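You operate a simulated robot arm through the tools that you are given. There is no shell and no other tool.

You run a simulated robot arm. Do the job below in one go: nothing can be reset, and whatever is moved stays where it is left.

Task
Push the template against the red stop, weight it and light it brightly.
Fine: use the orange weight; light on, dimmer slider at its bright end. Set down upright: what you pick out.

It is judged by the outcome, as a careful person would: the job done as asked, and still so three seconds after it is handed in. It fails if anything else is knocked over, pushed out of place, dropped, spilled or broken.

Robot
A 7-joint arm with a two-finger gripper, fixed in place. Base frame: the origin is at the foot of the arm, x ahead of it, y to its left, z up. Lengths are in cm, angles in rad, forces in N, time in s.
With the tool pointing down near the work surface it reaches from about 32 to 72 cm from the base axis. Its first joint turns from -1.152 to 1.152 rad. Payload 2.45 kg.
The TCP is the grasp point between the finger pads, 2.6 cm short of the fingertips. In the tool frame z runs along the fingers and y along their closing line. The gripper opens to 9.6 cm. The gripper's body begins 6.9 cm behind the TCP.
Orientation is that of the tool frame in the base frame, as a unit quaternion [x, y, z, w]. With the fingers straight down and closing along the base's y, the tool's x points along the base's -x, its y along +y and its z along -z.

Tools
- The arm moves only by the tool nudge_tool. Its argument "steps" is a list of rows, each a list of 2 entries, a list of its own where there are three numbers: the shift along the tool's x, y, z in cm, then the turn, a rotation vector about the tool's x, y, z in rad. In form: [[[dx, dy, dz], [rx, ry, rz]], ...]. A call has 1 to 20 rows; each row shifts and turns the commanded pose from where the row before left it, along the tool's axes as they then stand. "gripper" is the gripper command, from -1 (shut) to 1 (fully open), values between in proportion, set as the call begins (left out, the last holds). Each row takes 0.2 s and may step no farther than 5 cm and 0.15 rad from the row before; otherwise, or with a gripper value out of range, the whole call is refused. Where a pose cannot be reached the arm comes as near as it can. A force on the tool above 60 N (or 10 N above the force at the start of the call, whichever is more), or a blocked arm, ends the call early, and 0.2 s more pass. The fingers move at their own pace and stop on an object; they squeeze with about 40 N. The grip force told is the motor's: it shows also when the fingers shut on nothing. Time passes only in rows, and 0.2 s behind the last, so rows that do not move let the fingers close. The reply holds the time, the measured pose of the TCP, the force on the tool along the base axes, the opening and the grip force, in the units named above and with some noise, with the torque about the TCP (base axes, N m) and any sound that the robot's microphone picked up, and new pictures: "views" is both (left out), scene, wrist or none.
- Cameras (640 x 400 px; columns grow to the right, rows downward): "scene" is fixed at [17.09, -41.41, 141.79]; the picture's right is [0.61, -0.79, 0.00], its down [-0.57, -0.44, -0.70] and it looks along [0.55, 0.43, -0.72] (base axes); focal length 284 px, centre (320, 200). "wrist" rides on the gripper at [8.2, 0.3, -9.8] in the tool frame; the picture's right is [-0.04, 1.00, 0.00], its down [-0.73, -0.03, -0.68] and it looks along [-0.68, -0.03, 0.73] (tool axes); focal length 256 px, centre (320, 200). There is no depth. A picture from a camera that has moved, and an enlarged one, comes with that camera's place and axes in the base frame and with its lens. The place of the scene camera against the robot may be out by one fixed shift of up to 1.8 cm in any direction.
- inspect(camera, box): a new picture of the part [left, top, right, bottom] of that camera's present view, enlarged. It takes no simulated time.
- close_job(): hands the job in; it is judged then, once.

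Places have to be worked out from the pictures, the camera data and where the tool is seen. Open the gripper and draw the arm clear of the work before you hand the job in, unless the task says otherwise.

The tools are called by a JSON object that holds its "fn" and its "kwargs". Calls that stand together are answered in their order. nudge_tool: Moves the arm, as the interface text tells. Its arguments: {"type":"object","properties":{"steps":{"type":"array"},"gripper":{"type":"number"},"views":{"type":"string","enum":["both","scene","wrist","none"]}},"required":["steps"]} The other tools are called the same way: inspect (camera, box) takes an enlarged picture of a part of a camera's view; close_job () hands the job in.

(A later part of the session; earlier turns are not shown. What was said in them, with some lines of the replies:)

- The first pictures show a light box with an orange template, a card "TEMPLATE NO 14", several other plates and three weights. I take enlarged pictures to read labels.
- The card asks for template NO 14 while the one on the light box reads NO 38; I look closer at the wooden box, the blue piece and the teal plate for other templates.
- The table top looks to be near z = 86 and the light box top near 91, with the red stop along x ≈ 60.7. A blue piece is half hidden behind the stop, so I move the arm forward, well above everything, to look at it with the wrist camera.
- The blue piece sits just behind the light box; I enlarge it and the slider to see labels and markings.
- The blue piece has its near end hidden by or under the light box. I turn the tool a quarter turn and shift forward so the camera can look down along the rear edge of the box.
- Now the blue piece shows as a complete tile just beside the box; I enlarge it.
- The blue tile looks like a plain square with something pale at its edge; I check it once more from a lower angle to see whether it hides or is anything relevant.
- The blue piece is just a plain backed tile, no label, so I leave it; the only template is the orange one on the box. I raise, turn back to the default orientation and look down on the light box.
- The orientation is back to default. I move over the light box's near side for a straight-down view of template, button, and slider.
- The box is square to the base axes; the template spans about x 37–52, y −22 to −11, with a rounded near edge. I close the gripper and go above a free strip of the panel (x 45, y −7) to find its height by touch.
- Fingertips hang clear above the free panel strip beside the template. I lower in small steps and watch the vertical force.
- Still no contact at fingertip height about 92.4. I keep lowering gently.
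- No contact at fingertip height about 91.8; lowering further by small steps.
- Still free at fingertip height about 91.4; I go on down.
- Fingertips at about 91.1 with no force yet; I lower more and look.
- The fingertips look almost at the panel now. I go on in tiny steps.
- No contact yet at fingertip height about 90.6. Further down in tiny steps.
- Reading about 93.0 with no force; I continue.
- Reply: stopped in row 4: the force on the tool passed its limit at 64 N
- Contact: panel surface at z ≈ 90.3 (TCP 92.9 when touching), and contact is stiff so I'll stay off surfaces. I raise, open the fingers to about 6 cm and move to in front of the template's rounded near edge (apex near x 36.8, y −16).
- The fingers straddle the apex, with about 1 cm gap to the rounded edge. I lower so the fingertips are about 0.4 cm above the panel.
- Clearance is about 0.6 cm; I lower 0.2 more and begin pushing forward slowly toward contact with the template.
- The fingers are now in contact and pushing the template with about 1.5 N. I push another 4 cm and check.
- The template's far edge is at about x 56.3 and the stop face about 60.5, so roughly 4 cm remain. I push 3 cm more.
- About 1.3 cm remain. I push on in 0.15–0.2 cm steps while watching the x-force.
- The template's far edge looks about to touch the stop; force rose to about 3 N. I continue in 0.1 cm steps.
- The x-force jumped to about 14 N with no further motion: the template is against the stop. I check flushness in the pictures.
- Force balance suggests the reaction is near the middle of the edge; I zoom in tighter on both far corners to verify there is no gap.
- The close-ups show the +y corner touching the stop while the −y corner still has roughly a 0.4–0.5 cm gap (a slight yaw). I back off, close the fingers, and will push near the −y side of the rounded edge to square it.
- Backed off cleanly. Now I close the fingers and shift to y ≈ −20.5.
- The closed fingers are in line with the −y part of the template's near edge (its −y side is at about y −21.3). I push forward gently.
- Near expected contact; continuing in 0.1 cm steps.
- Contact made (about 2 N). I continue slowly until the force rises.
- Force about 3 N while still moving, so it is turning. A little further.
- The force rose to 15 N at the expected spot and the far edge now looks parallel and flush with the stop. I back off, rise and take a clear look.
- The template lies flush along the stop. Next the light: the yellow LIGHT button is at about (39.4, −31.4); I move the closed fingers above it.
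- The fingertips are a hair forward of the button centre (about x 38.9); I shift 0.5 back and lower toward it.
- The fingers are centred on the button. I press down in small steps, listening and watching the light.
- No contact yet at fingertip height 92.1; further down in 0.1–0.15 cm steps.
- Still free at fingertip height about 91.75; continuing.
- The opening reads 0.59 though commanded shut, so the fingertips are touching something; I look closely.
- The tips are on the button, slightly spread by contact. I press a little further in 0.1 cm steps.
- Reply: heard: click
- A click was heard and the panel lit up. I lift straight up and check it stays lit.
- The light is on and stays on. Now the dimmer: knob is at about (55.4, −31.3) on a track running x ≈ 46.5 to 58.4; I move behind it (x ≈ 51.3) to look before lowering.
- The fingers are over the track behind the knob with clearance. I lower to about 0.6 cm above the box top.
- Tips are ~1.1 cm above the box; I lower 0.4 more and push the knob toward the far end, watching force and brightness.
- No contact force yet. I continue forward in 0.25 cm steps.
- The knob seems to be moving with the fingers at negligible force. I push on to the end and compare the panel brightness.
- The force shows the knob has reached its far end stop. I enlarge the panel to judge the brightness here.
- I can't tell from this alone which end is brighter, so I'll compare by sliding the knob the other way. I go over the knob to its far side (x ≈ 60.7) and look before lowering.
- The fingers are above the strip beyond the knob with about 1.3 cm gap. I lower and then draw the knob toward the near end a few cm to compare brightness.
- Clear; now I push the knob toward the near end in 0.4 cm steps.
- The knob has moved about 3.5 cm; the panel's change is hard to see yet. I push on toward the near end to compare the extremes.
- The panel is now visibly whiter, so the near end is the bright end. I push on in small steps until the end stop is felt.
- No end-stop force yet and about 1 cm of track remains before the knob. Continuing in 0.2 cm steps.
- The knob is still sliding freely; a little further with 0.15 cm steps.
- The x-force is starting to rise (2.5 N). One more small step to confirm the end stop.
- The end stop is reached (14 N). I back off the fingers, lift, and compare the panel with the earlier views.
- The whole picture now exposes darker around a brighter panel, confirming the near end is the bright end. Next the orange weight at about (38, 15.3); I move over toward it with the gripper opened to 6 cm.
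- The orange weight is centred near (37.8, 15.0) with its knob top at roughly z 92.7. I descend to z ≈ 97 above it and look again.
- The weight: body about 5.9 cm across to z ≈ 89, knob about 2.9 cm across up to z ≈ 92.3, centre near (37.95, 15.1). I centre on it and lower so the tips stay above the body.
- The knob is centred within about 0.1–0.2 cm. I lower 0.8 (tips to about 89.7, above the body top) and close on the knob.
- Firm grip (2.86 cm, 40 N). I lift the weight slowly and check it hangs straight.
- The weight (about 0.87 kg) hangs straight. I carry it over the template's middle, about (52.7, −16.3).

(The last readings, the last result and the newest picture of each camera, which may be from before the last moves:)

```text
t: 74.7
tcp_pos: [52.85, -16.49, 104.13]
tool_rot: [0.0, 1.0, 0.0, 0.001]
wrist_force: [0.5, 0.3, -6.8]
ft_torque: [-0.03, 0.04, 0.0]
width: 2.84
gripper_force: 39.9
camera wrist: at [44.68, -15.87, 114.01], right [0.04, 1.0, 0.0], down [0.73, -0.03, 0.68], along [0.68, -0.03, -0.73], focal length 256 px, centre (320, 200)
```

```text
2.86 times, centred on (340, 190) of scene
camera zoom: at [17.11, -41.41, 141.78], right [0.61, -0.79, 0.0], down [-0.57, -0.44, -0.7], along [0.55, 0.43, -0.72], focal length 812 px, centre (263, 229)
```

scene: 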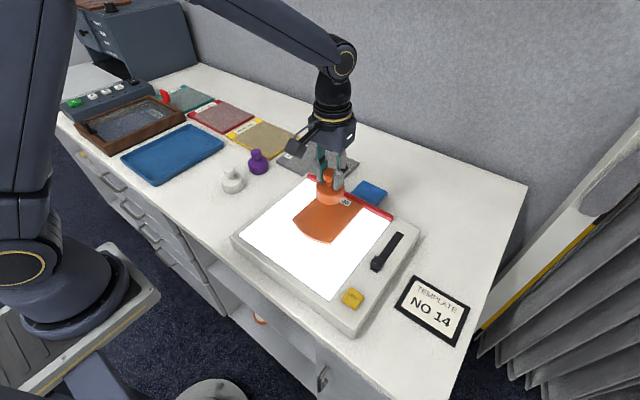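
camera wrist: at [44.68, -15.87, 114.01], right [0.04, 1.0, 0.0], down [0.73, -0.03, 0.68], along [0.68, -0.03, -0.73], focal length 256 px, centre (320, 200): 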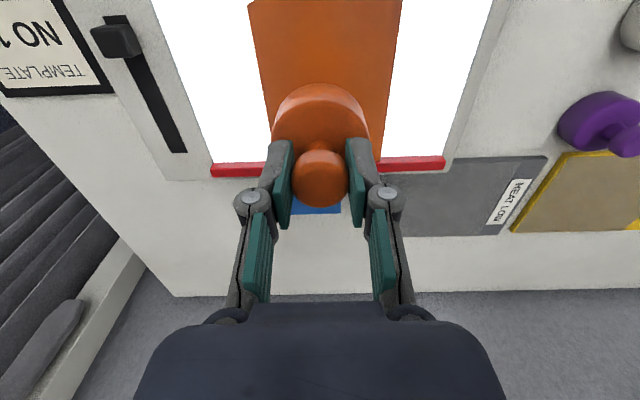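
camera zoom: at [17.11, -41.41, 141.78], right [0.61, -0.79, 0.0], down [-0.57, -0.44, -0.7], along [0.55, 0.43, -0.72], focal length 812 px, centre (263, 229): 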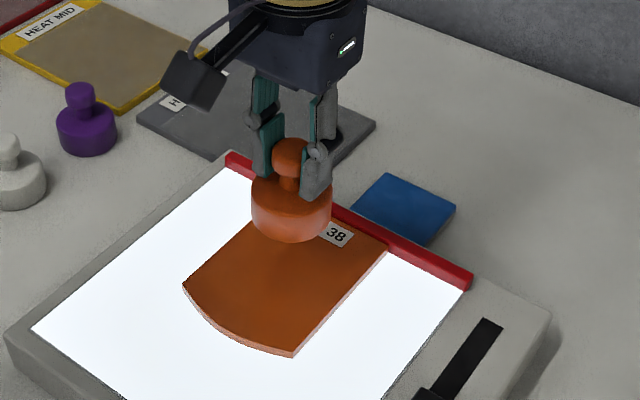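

The weight hangs over the template; its centre line is near y −15.8, so I shift +0.5 in y and lower to just above it.

{"fn": "nudge_tool", "kwargs": {"steps": [[[0, 0.5, 1.5], [0, 0, 0]], [[0, 0, 2.0], [0, 0, 0]], [[0, 0, 1.2], [0, 0, 0]], [[0, 0, 0.6], [0, 0, 0]], [[0, 0, 0], [0, 0, 0]]], "views": "both"}}

{"fn": "inspect", "kwargs": {"camera": "scene", "box": [280, 150, 400, 260]}}

```text
t: 75.8
tcp_pos: [52.89, -15.78, 98.84]
tool_rot: [0.0, 1.0, 0.0, 0.001]
wrist_force: [-0.3, 0.7, -7.4]
ft_torque: [0.0, 0.03, -0.02]
width: 2.84
gripper_force: 40.0
camera wrist: at [44.64, -15.29, 108.73], right [0.04, 1.0, 0.0], down [0.73, -0.03, 0.68], along [0.68, -0.03, -0.73], focal length 256 px, centre (320, 200)
```

scene: 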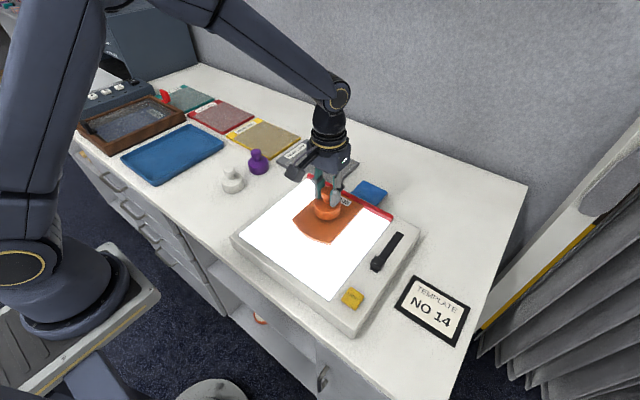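
wrist: 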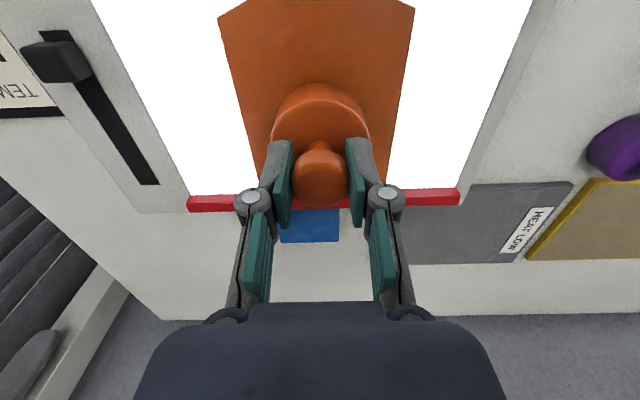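

```text
3.64 times, centred on (340, 205) of scene
camera zoom: at [17.11, -41.41, 141.78], right [0.61, -0.79, 0.0], down [-0.57, -0.44, -0.7], along [0.55, 0.43, -0.72], focal length 1034 px, centre (247, 182)
```

zoom: 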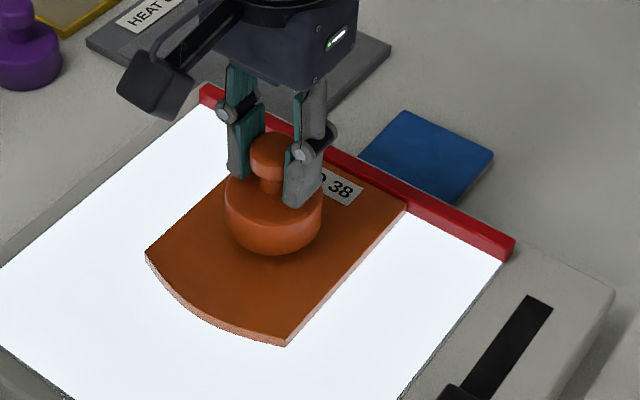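

About 1 cm above the template. I lower in 0.2 cm steps watching for the load to be taken up.

{"fn": "nudge_tool", "kwargs": {"steps": [[[0, 0, 0.2], [0, 0, 0]], [[0, 0, 0.2], [0, 0, 0]], [[0, 0, 0.2], [0, 0, 0]], [[0, 0, 0.1], [0, 0, 0]], [[0, 0, 0], [0, 0, 0]]], "views": "none"}}

```text
t: 77.0
tcp_pos: [52.76, -15.81, 98.03]
tool_rot: [-0.001, 1.0, 0.0, 0.0]
wrist_force: [0.0, -0.6, -7.5]
ft_torque: [0.0, 0.0, 0.01]
width: 2.82
gripper_force: 40.1
```

Still fully carried (−7.5 N). Lowering further in 0.1 cm steps.

{"fn": "nudge_tool", "kwargs": {"steps": [[[0, 0, 0.1], [0, 0, 0]], [[0, 0, 0.1], [0, 0, 0]], [[0, 0, 0.1], [0, 0, 0]], [[0, 0, 0], [0, 0, 0]]], "views": "none"}}

```text
t: 78.0
tcp_pos: [52.71, -15.78, 97.88]
tool_rot: [0.0, 1.0, 0.0, 0.001]
wrist_force: [-0.7, -0.2, -5.5]
ft_torque: [-0.02, 0.05, 0.0]
width: 2.82
gripper_force: 39.9
```

The carried load begins to drop (−5.5 N), so the weight is touching. One more 0.05–0.1 cm step.

{"fn": "nudge_tool", "kwargs": {"steps": [[[0, 0, 0.05], [0, 0, 0]], [[0, 0, 0.05], [0, 0, 0]], [[0, 0, 0], [0, 0, 0]]], "views": "none"}}

```text
t: 78.8
tcp_pos: [52.79, -15.8, 97.83]
tool_rot: [0.001, 1.0, 0.0, 0.002]
wrist_force: [-4.5, 0.9, 10.6]
ft_torque: [0.05, 0.41, 0.05]
width: 2.87
gripper_force: 40.6
```

The weight is seated (load now +10 N pressing). I ease up 0.05 cm to unload, then open the gripper.

{"fn": "nudge_tool", "kwargs": {"steps": [[[0, 0, -0.05], [0, 0, 0]], [[0, 0, 0], [0, 0, 0]]], "views": "none"}}

```text
t: 79.5
tcp_pos: [52.92, -15.74, 97.76]
tool_rot: [-0.001, 1.0, -0.001, 0.001]
wrist_force: [-2.9, -1.0, 11.6]
ft_torque: [-0.04, 0.24, 0.01]
width: 2.85
gripper_force: 40.1
```

Still pressing about 11 N; I ease up a touch more before opening.

{"fn": "nudge_tool", "kwargs": {"steps": [[[0, 0, -0.06], [0, 0, 0]], [[0, 0, 0], [0, 0, 0]]], "views": "none"}}

```text
t: 80.0
tcp_pos: [52.82, -15.79, 97.75]
tool_rot: [0.0, 1.0, 0.001, 0.002]
wrist_force: [2.0, -2.6, 1.2]
ft_torque: [-0.13, -0.13, 0.02]
width: 2.85
gripper_force: 40.0
```

Load on the tool is now about zero, with the weight resting on the template. I open the gripper to 6 cm without moving.

{"fn": "nudge_tool", "kwargs": {"steps": [[[0, 0, 0], [0, 0, 0]], [[0, 0, 0], [0, 0, 0]], [[0, 0, 0], [0, 0, 0]], [[0, 0, 0], [0, 0, 0]]], "gripper": 0.25, "views": "both"}}

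{"fn": "inspect", "kwargs": {"camera": "scene", "box": [280, 150, 400, 260]}}

```text
t: 81.0
tcp_pos: [52.91, -15.67, 97.89]
tool_rot: [0.001, 1.0, 0.0, 0.001]
wrist_force: [0.1, 0.6, 0.6]
ft_torque: [-0.01, -0.01, -0.01]
width: 5.97
gripper_force: 0.1
camera wrist: at [44.59, -15.26, 107.76], right [0.04, 1.0, 0.0], down [0.73, -0.03, 0.68], along [0.68, -0.03, -0.73], focal length 256 px, centre (320, 200)
```

scene: 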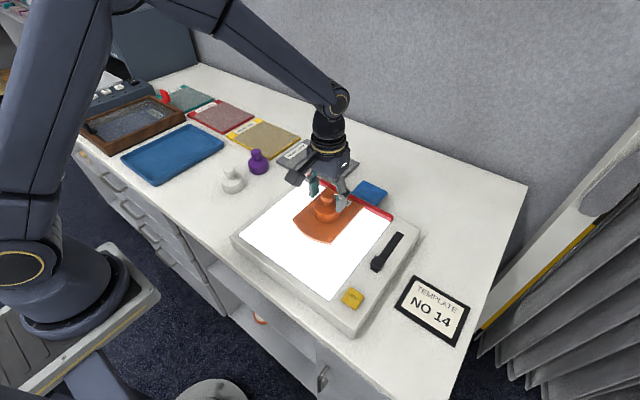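
wrist: 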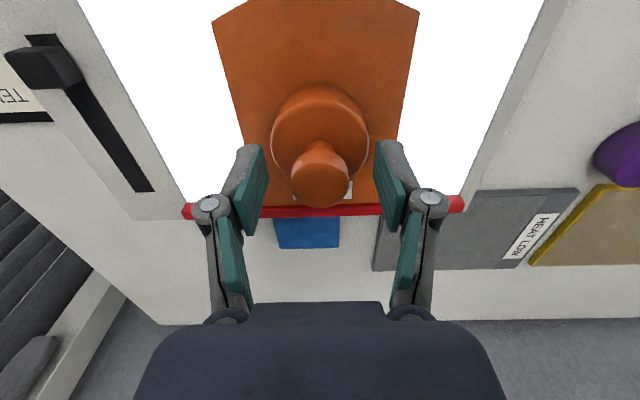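

```text
3.64 times, centred on (340, 205) of scene
camera zoom: at [17.09, -41.41, 141.79], right [0.61, -0.79, 0.0], down [-0.57, -0.44, -0.7], along [0.55, 0.43, -0.72], focal length 1034 px, centre (247, 182)
```

zoom: 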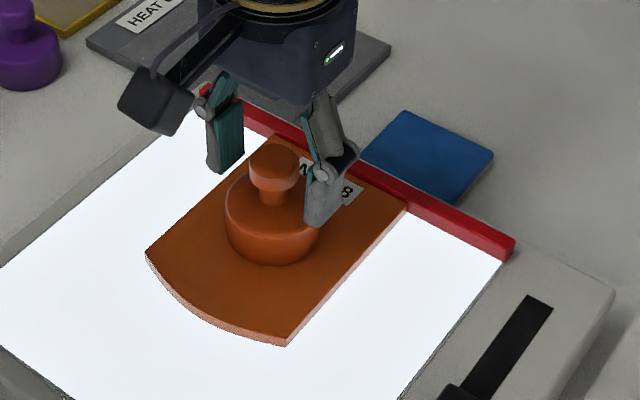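

Released; the weight stands upright on the template. I rise straight up and clear.

{"fn": "nudge_tool", "kwargs": {"steps": [[[0, 0, -1.0], [0, 0, 0]], [[0, 0, -2.0], [0, 0, 0]], [[0, 0, -4.0], [0, 0, 0]], [[0, 0, -4.5], [0, 0, 0]], [[2.0, 0, -4.0], [0, 0, 0]], [[4.5, 1.0, 0], [0, 0, 0]], [[4.5, 1.5, 0], [0, 0, 0]], [[4.5, 1.5, 0], [0, 0, 0]], [[0, 0, 0], [0, 0, 0]]], "views": "both"}}

{"fn": "inspect", "kwargs": {"camera": "scene", "box": [220, 160, 440, 340]}}

{"fn": "inspect", "kwargs": {"camera": "scene", "box": [290, 165, 410, 245]}}

{"fn": "inspect", "kwargs": {"camera": "wrist", "box": [120, 60, 460, 270]}}

```text
t: 83.0
tcp_pos: [37.27, -11.69, 113.38]
tool_rot: [0.0, 1.0, 0.001, 0.0]
wrist_force: [0.0, -0.1, -0.7]
ft_torque: [-0.03, 0.0, 0.03]
width: 5.99
gripper_force: 0.1
camera wrist: at [29.07, -11.26, 123.2], right [0.04, 1.0, 0.0], down [0.73, -0.03, 0.68], along [0.68, -0.03, -0.73], focal length 256 px, centre (320, 200)
```

scene: 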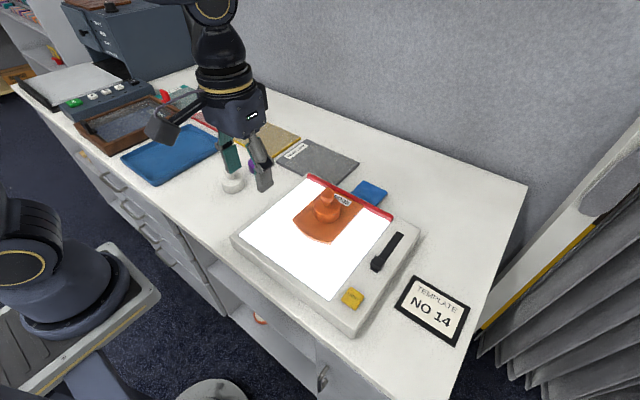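
wrist: 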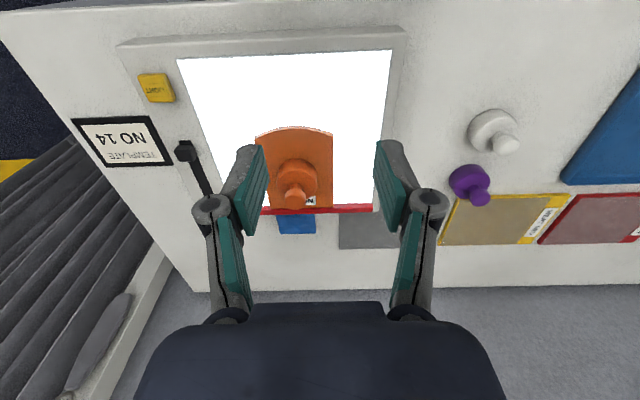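

```text
2.22 times, centred on (330, 250) of scene
camera zoom: at [17.09, -41.41, 141.79], right [0.61, -0.79, 0.0], down [-0.57, -0.44, -0.7], along [0.55, 0.43, -0.72], focal length 632 px, centre (298, 89)
```

zoom: 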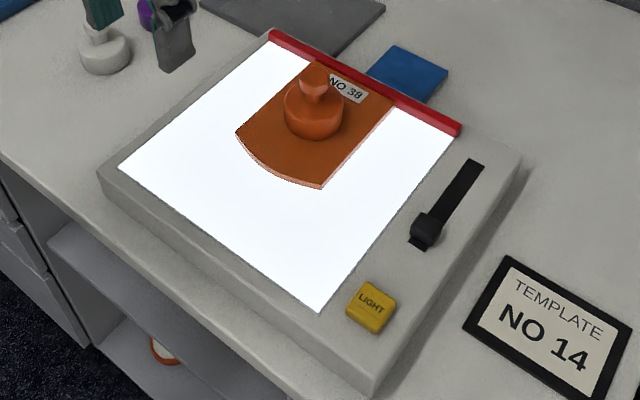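

```text
5.00 times, centred on (350, 205) of scene
camera zoom: at [17.09, -41.41, 141.79], right [0.61, -0.79, 0.0], down [-0.57, -0.44, -0.7], along [0.55, 0.43, -0.72], focal length 1422 px, centre (170, 175)
```

zoom: 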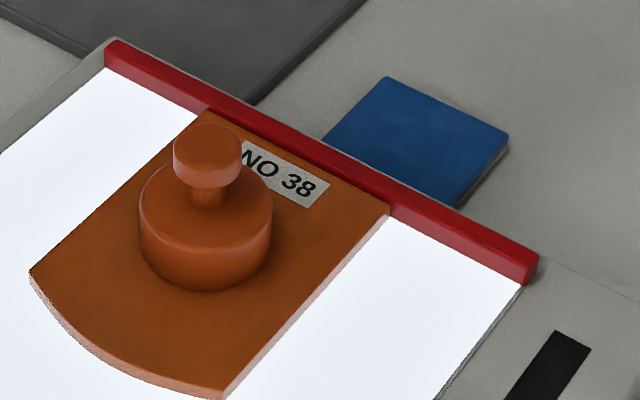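

```text
1.88 times, centred on (290, 165) of wrist
camera zoom: at [29.07, -11.26, 123.2], right [0.04, 1.0, 0.0], down [0.73, -0.03, 0.68], along [0.68, -0.03, -0.73], focal length 482 px, centre (376, 266)
```

zoom: 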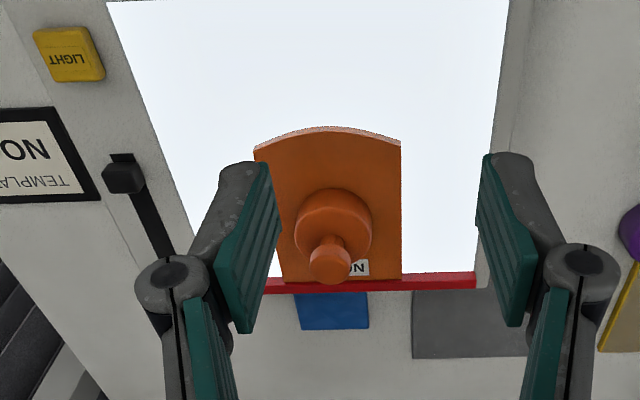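

Everything looks in place. I zoom in on the template's far edge once more to confirm it is still flush with the stop.

{"fn": "inspect", "kwargs": {"camera": "scene", "box": [330, 180, 400, 225]}}

{"fn": "inspect", "kwargs": {"camera": "scene", "box": [300, 165, 370, 210]}}

{"fn": "inspect", "kwargs": {"camera": "wrist", "box": [240, 180, 380, 240]}}

```text
8.89 times, centred on (365, 202) of scene
camera zoom: at [17.09, -41.41, 141.79], right [0.61, -0.79, 0.0], down [-0.57, -0.44, -0.7], along [0.55, 0.43, -0.72], focal length 2528 px, centre (-80, 178)
```

zoom: 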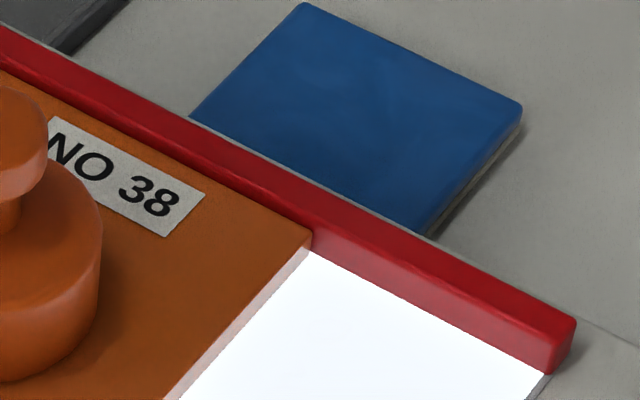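

```text
8.89 times, centred on (335, 188) of scene
camera zoom: at [17.09, -41.41, 141.79], right [0.61, -0.79, 0.0], down [-0.57, -0.44, -0.7], along [0.55, 0.43, -0.72], focal length 2528 px, centre (187, 311)
```

zoom: 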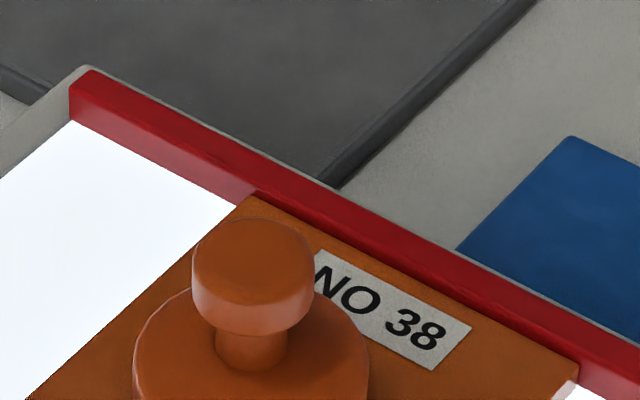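

```text
4.57 times, centred on (310, 210) of wrist
camera zoom: at [29.07, -11.26, 123.2], right [0.04, 1.0, 0.0], down [0.73, -0.03, 0.68], along [0.68, -0.03, -0.73], focal length 1170 px, centre (366, 154)
```

zoom: 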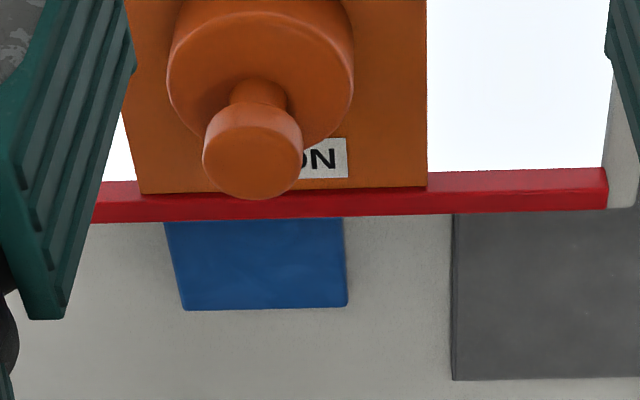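

Both far corners sit equally against the stop, the weight is upright and centred, the light is on and the knob is at its near (bright) end. I open fully, draw the arm up and away, and wait a moment to check that all stays put.

{"fn": "nudge_tool", "kwargs": {"steps": [[[0, 1.0, -3.0], [0, 0, 0]], [[0, 1.0, -3.0], [0, 0, 0]], [[0, 0, 0], [0, 0, 0]], [[0, 0, 0], [0, 0, 0]], [[0, 0, 0], [0, 0, 0]], [[0, 0, 0], [0, 0, 0]]], "gripper": 1, "views": "both"}}

{"fn": "inspect", "kwargs": {"camera": "scene", "box": [220, 150, 480, 350]}}

```text
t: 84.5
tcp_pos: [37.28, -9.78, 119.42]
tool_rot: [0.0, 1.0, 0.0, 0.001]
wrist_force: [0.5, 0.0, 0.6]
ft_torque: [0.01, 0.02, 0.05]
width: 9.6
gripper_force: 0.0
camera wrist: at [29.04, -9.25, 129.27], right [0.04, 1.0, 0.0], down [0.73, -0.03, 0.68], along [0.68, -0.03, -0.73], focal length 256 px, centre (320, 200)
```

scene: 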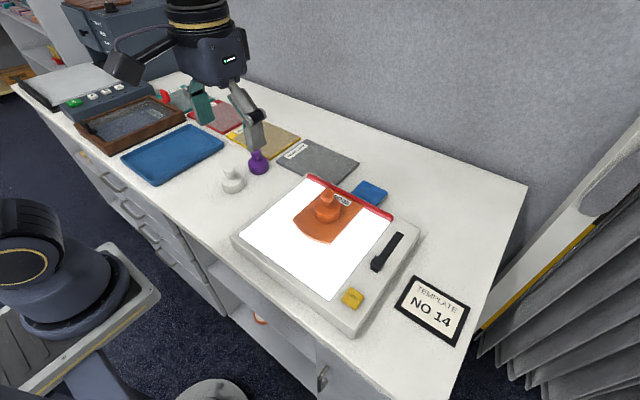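
wrist: 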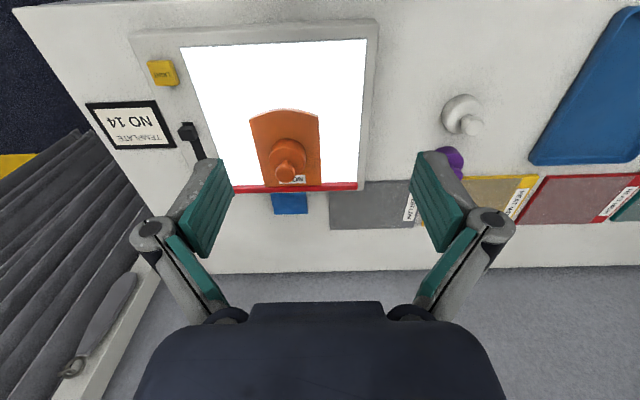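

```text
2.00 times, centred on (350, 250) of scene
camera zoom: at [17.09, -41.41, 141.79], right [0.61, -0.79, 0.0], down [-0.57, -0.44, -0.7], along [0.55, 0.43, -0.72], focal length 569 px, centre (260, 100)
```

zoom: 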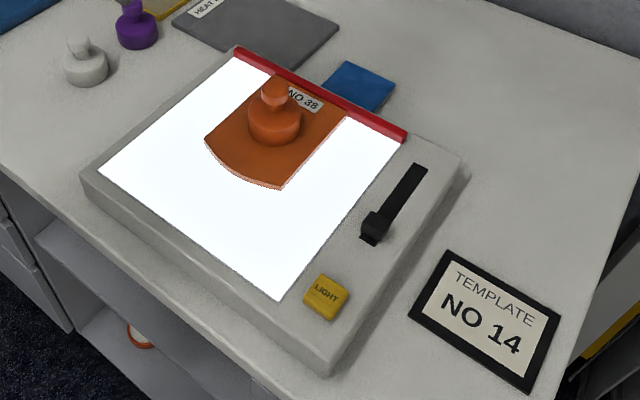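

The template is flush with the red stop, the orange weight is upright on it, and the light is on with the dimmer at its bright end. Nothing else has moved and the arm is clear with the gripper open, so I hand the job in.

{"fn": "close_job", "kwargs": {}}

```text
The job is handed in.
```

I handed the job in with the template pushed flush against the red stop, the orange weight standing upright on it, and the light on at full brightness.

- **Template:** I pushed it up to the stop, then squared it with a second push because one corner still had a small gap. In the last close-ups both far corners sat equally against the stop.
- **Light and dimmer:** The LIGHT button clicked and the panel stayed lit. I tried both ends of the slider. The end nearest the robot was visibly brighter, so the knob is pushed fully there.
- **Weight:** It rests near the middle of the template. I saw nothing else on the table knocked or shifted.

**Number mismatch:** The framed card beside the light box reads "TEMPLATE NO 14", but the only template I found on the table is labelled NO 38. I used that one. If the card was meant to name the template, it is the wrong one.
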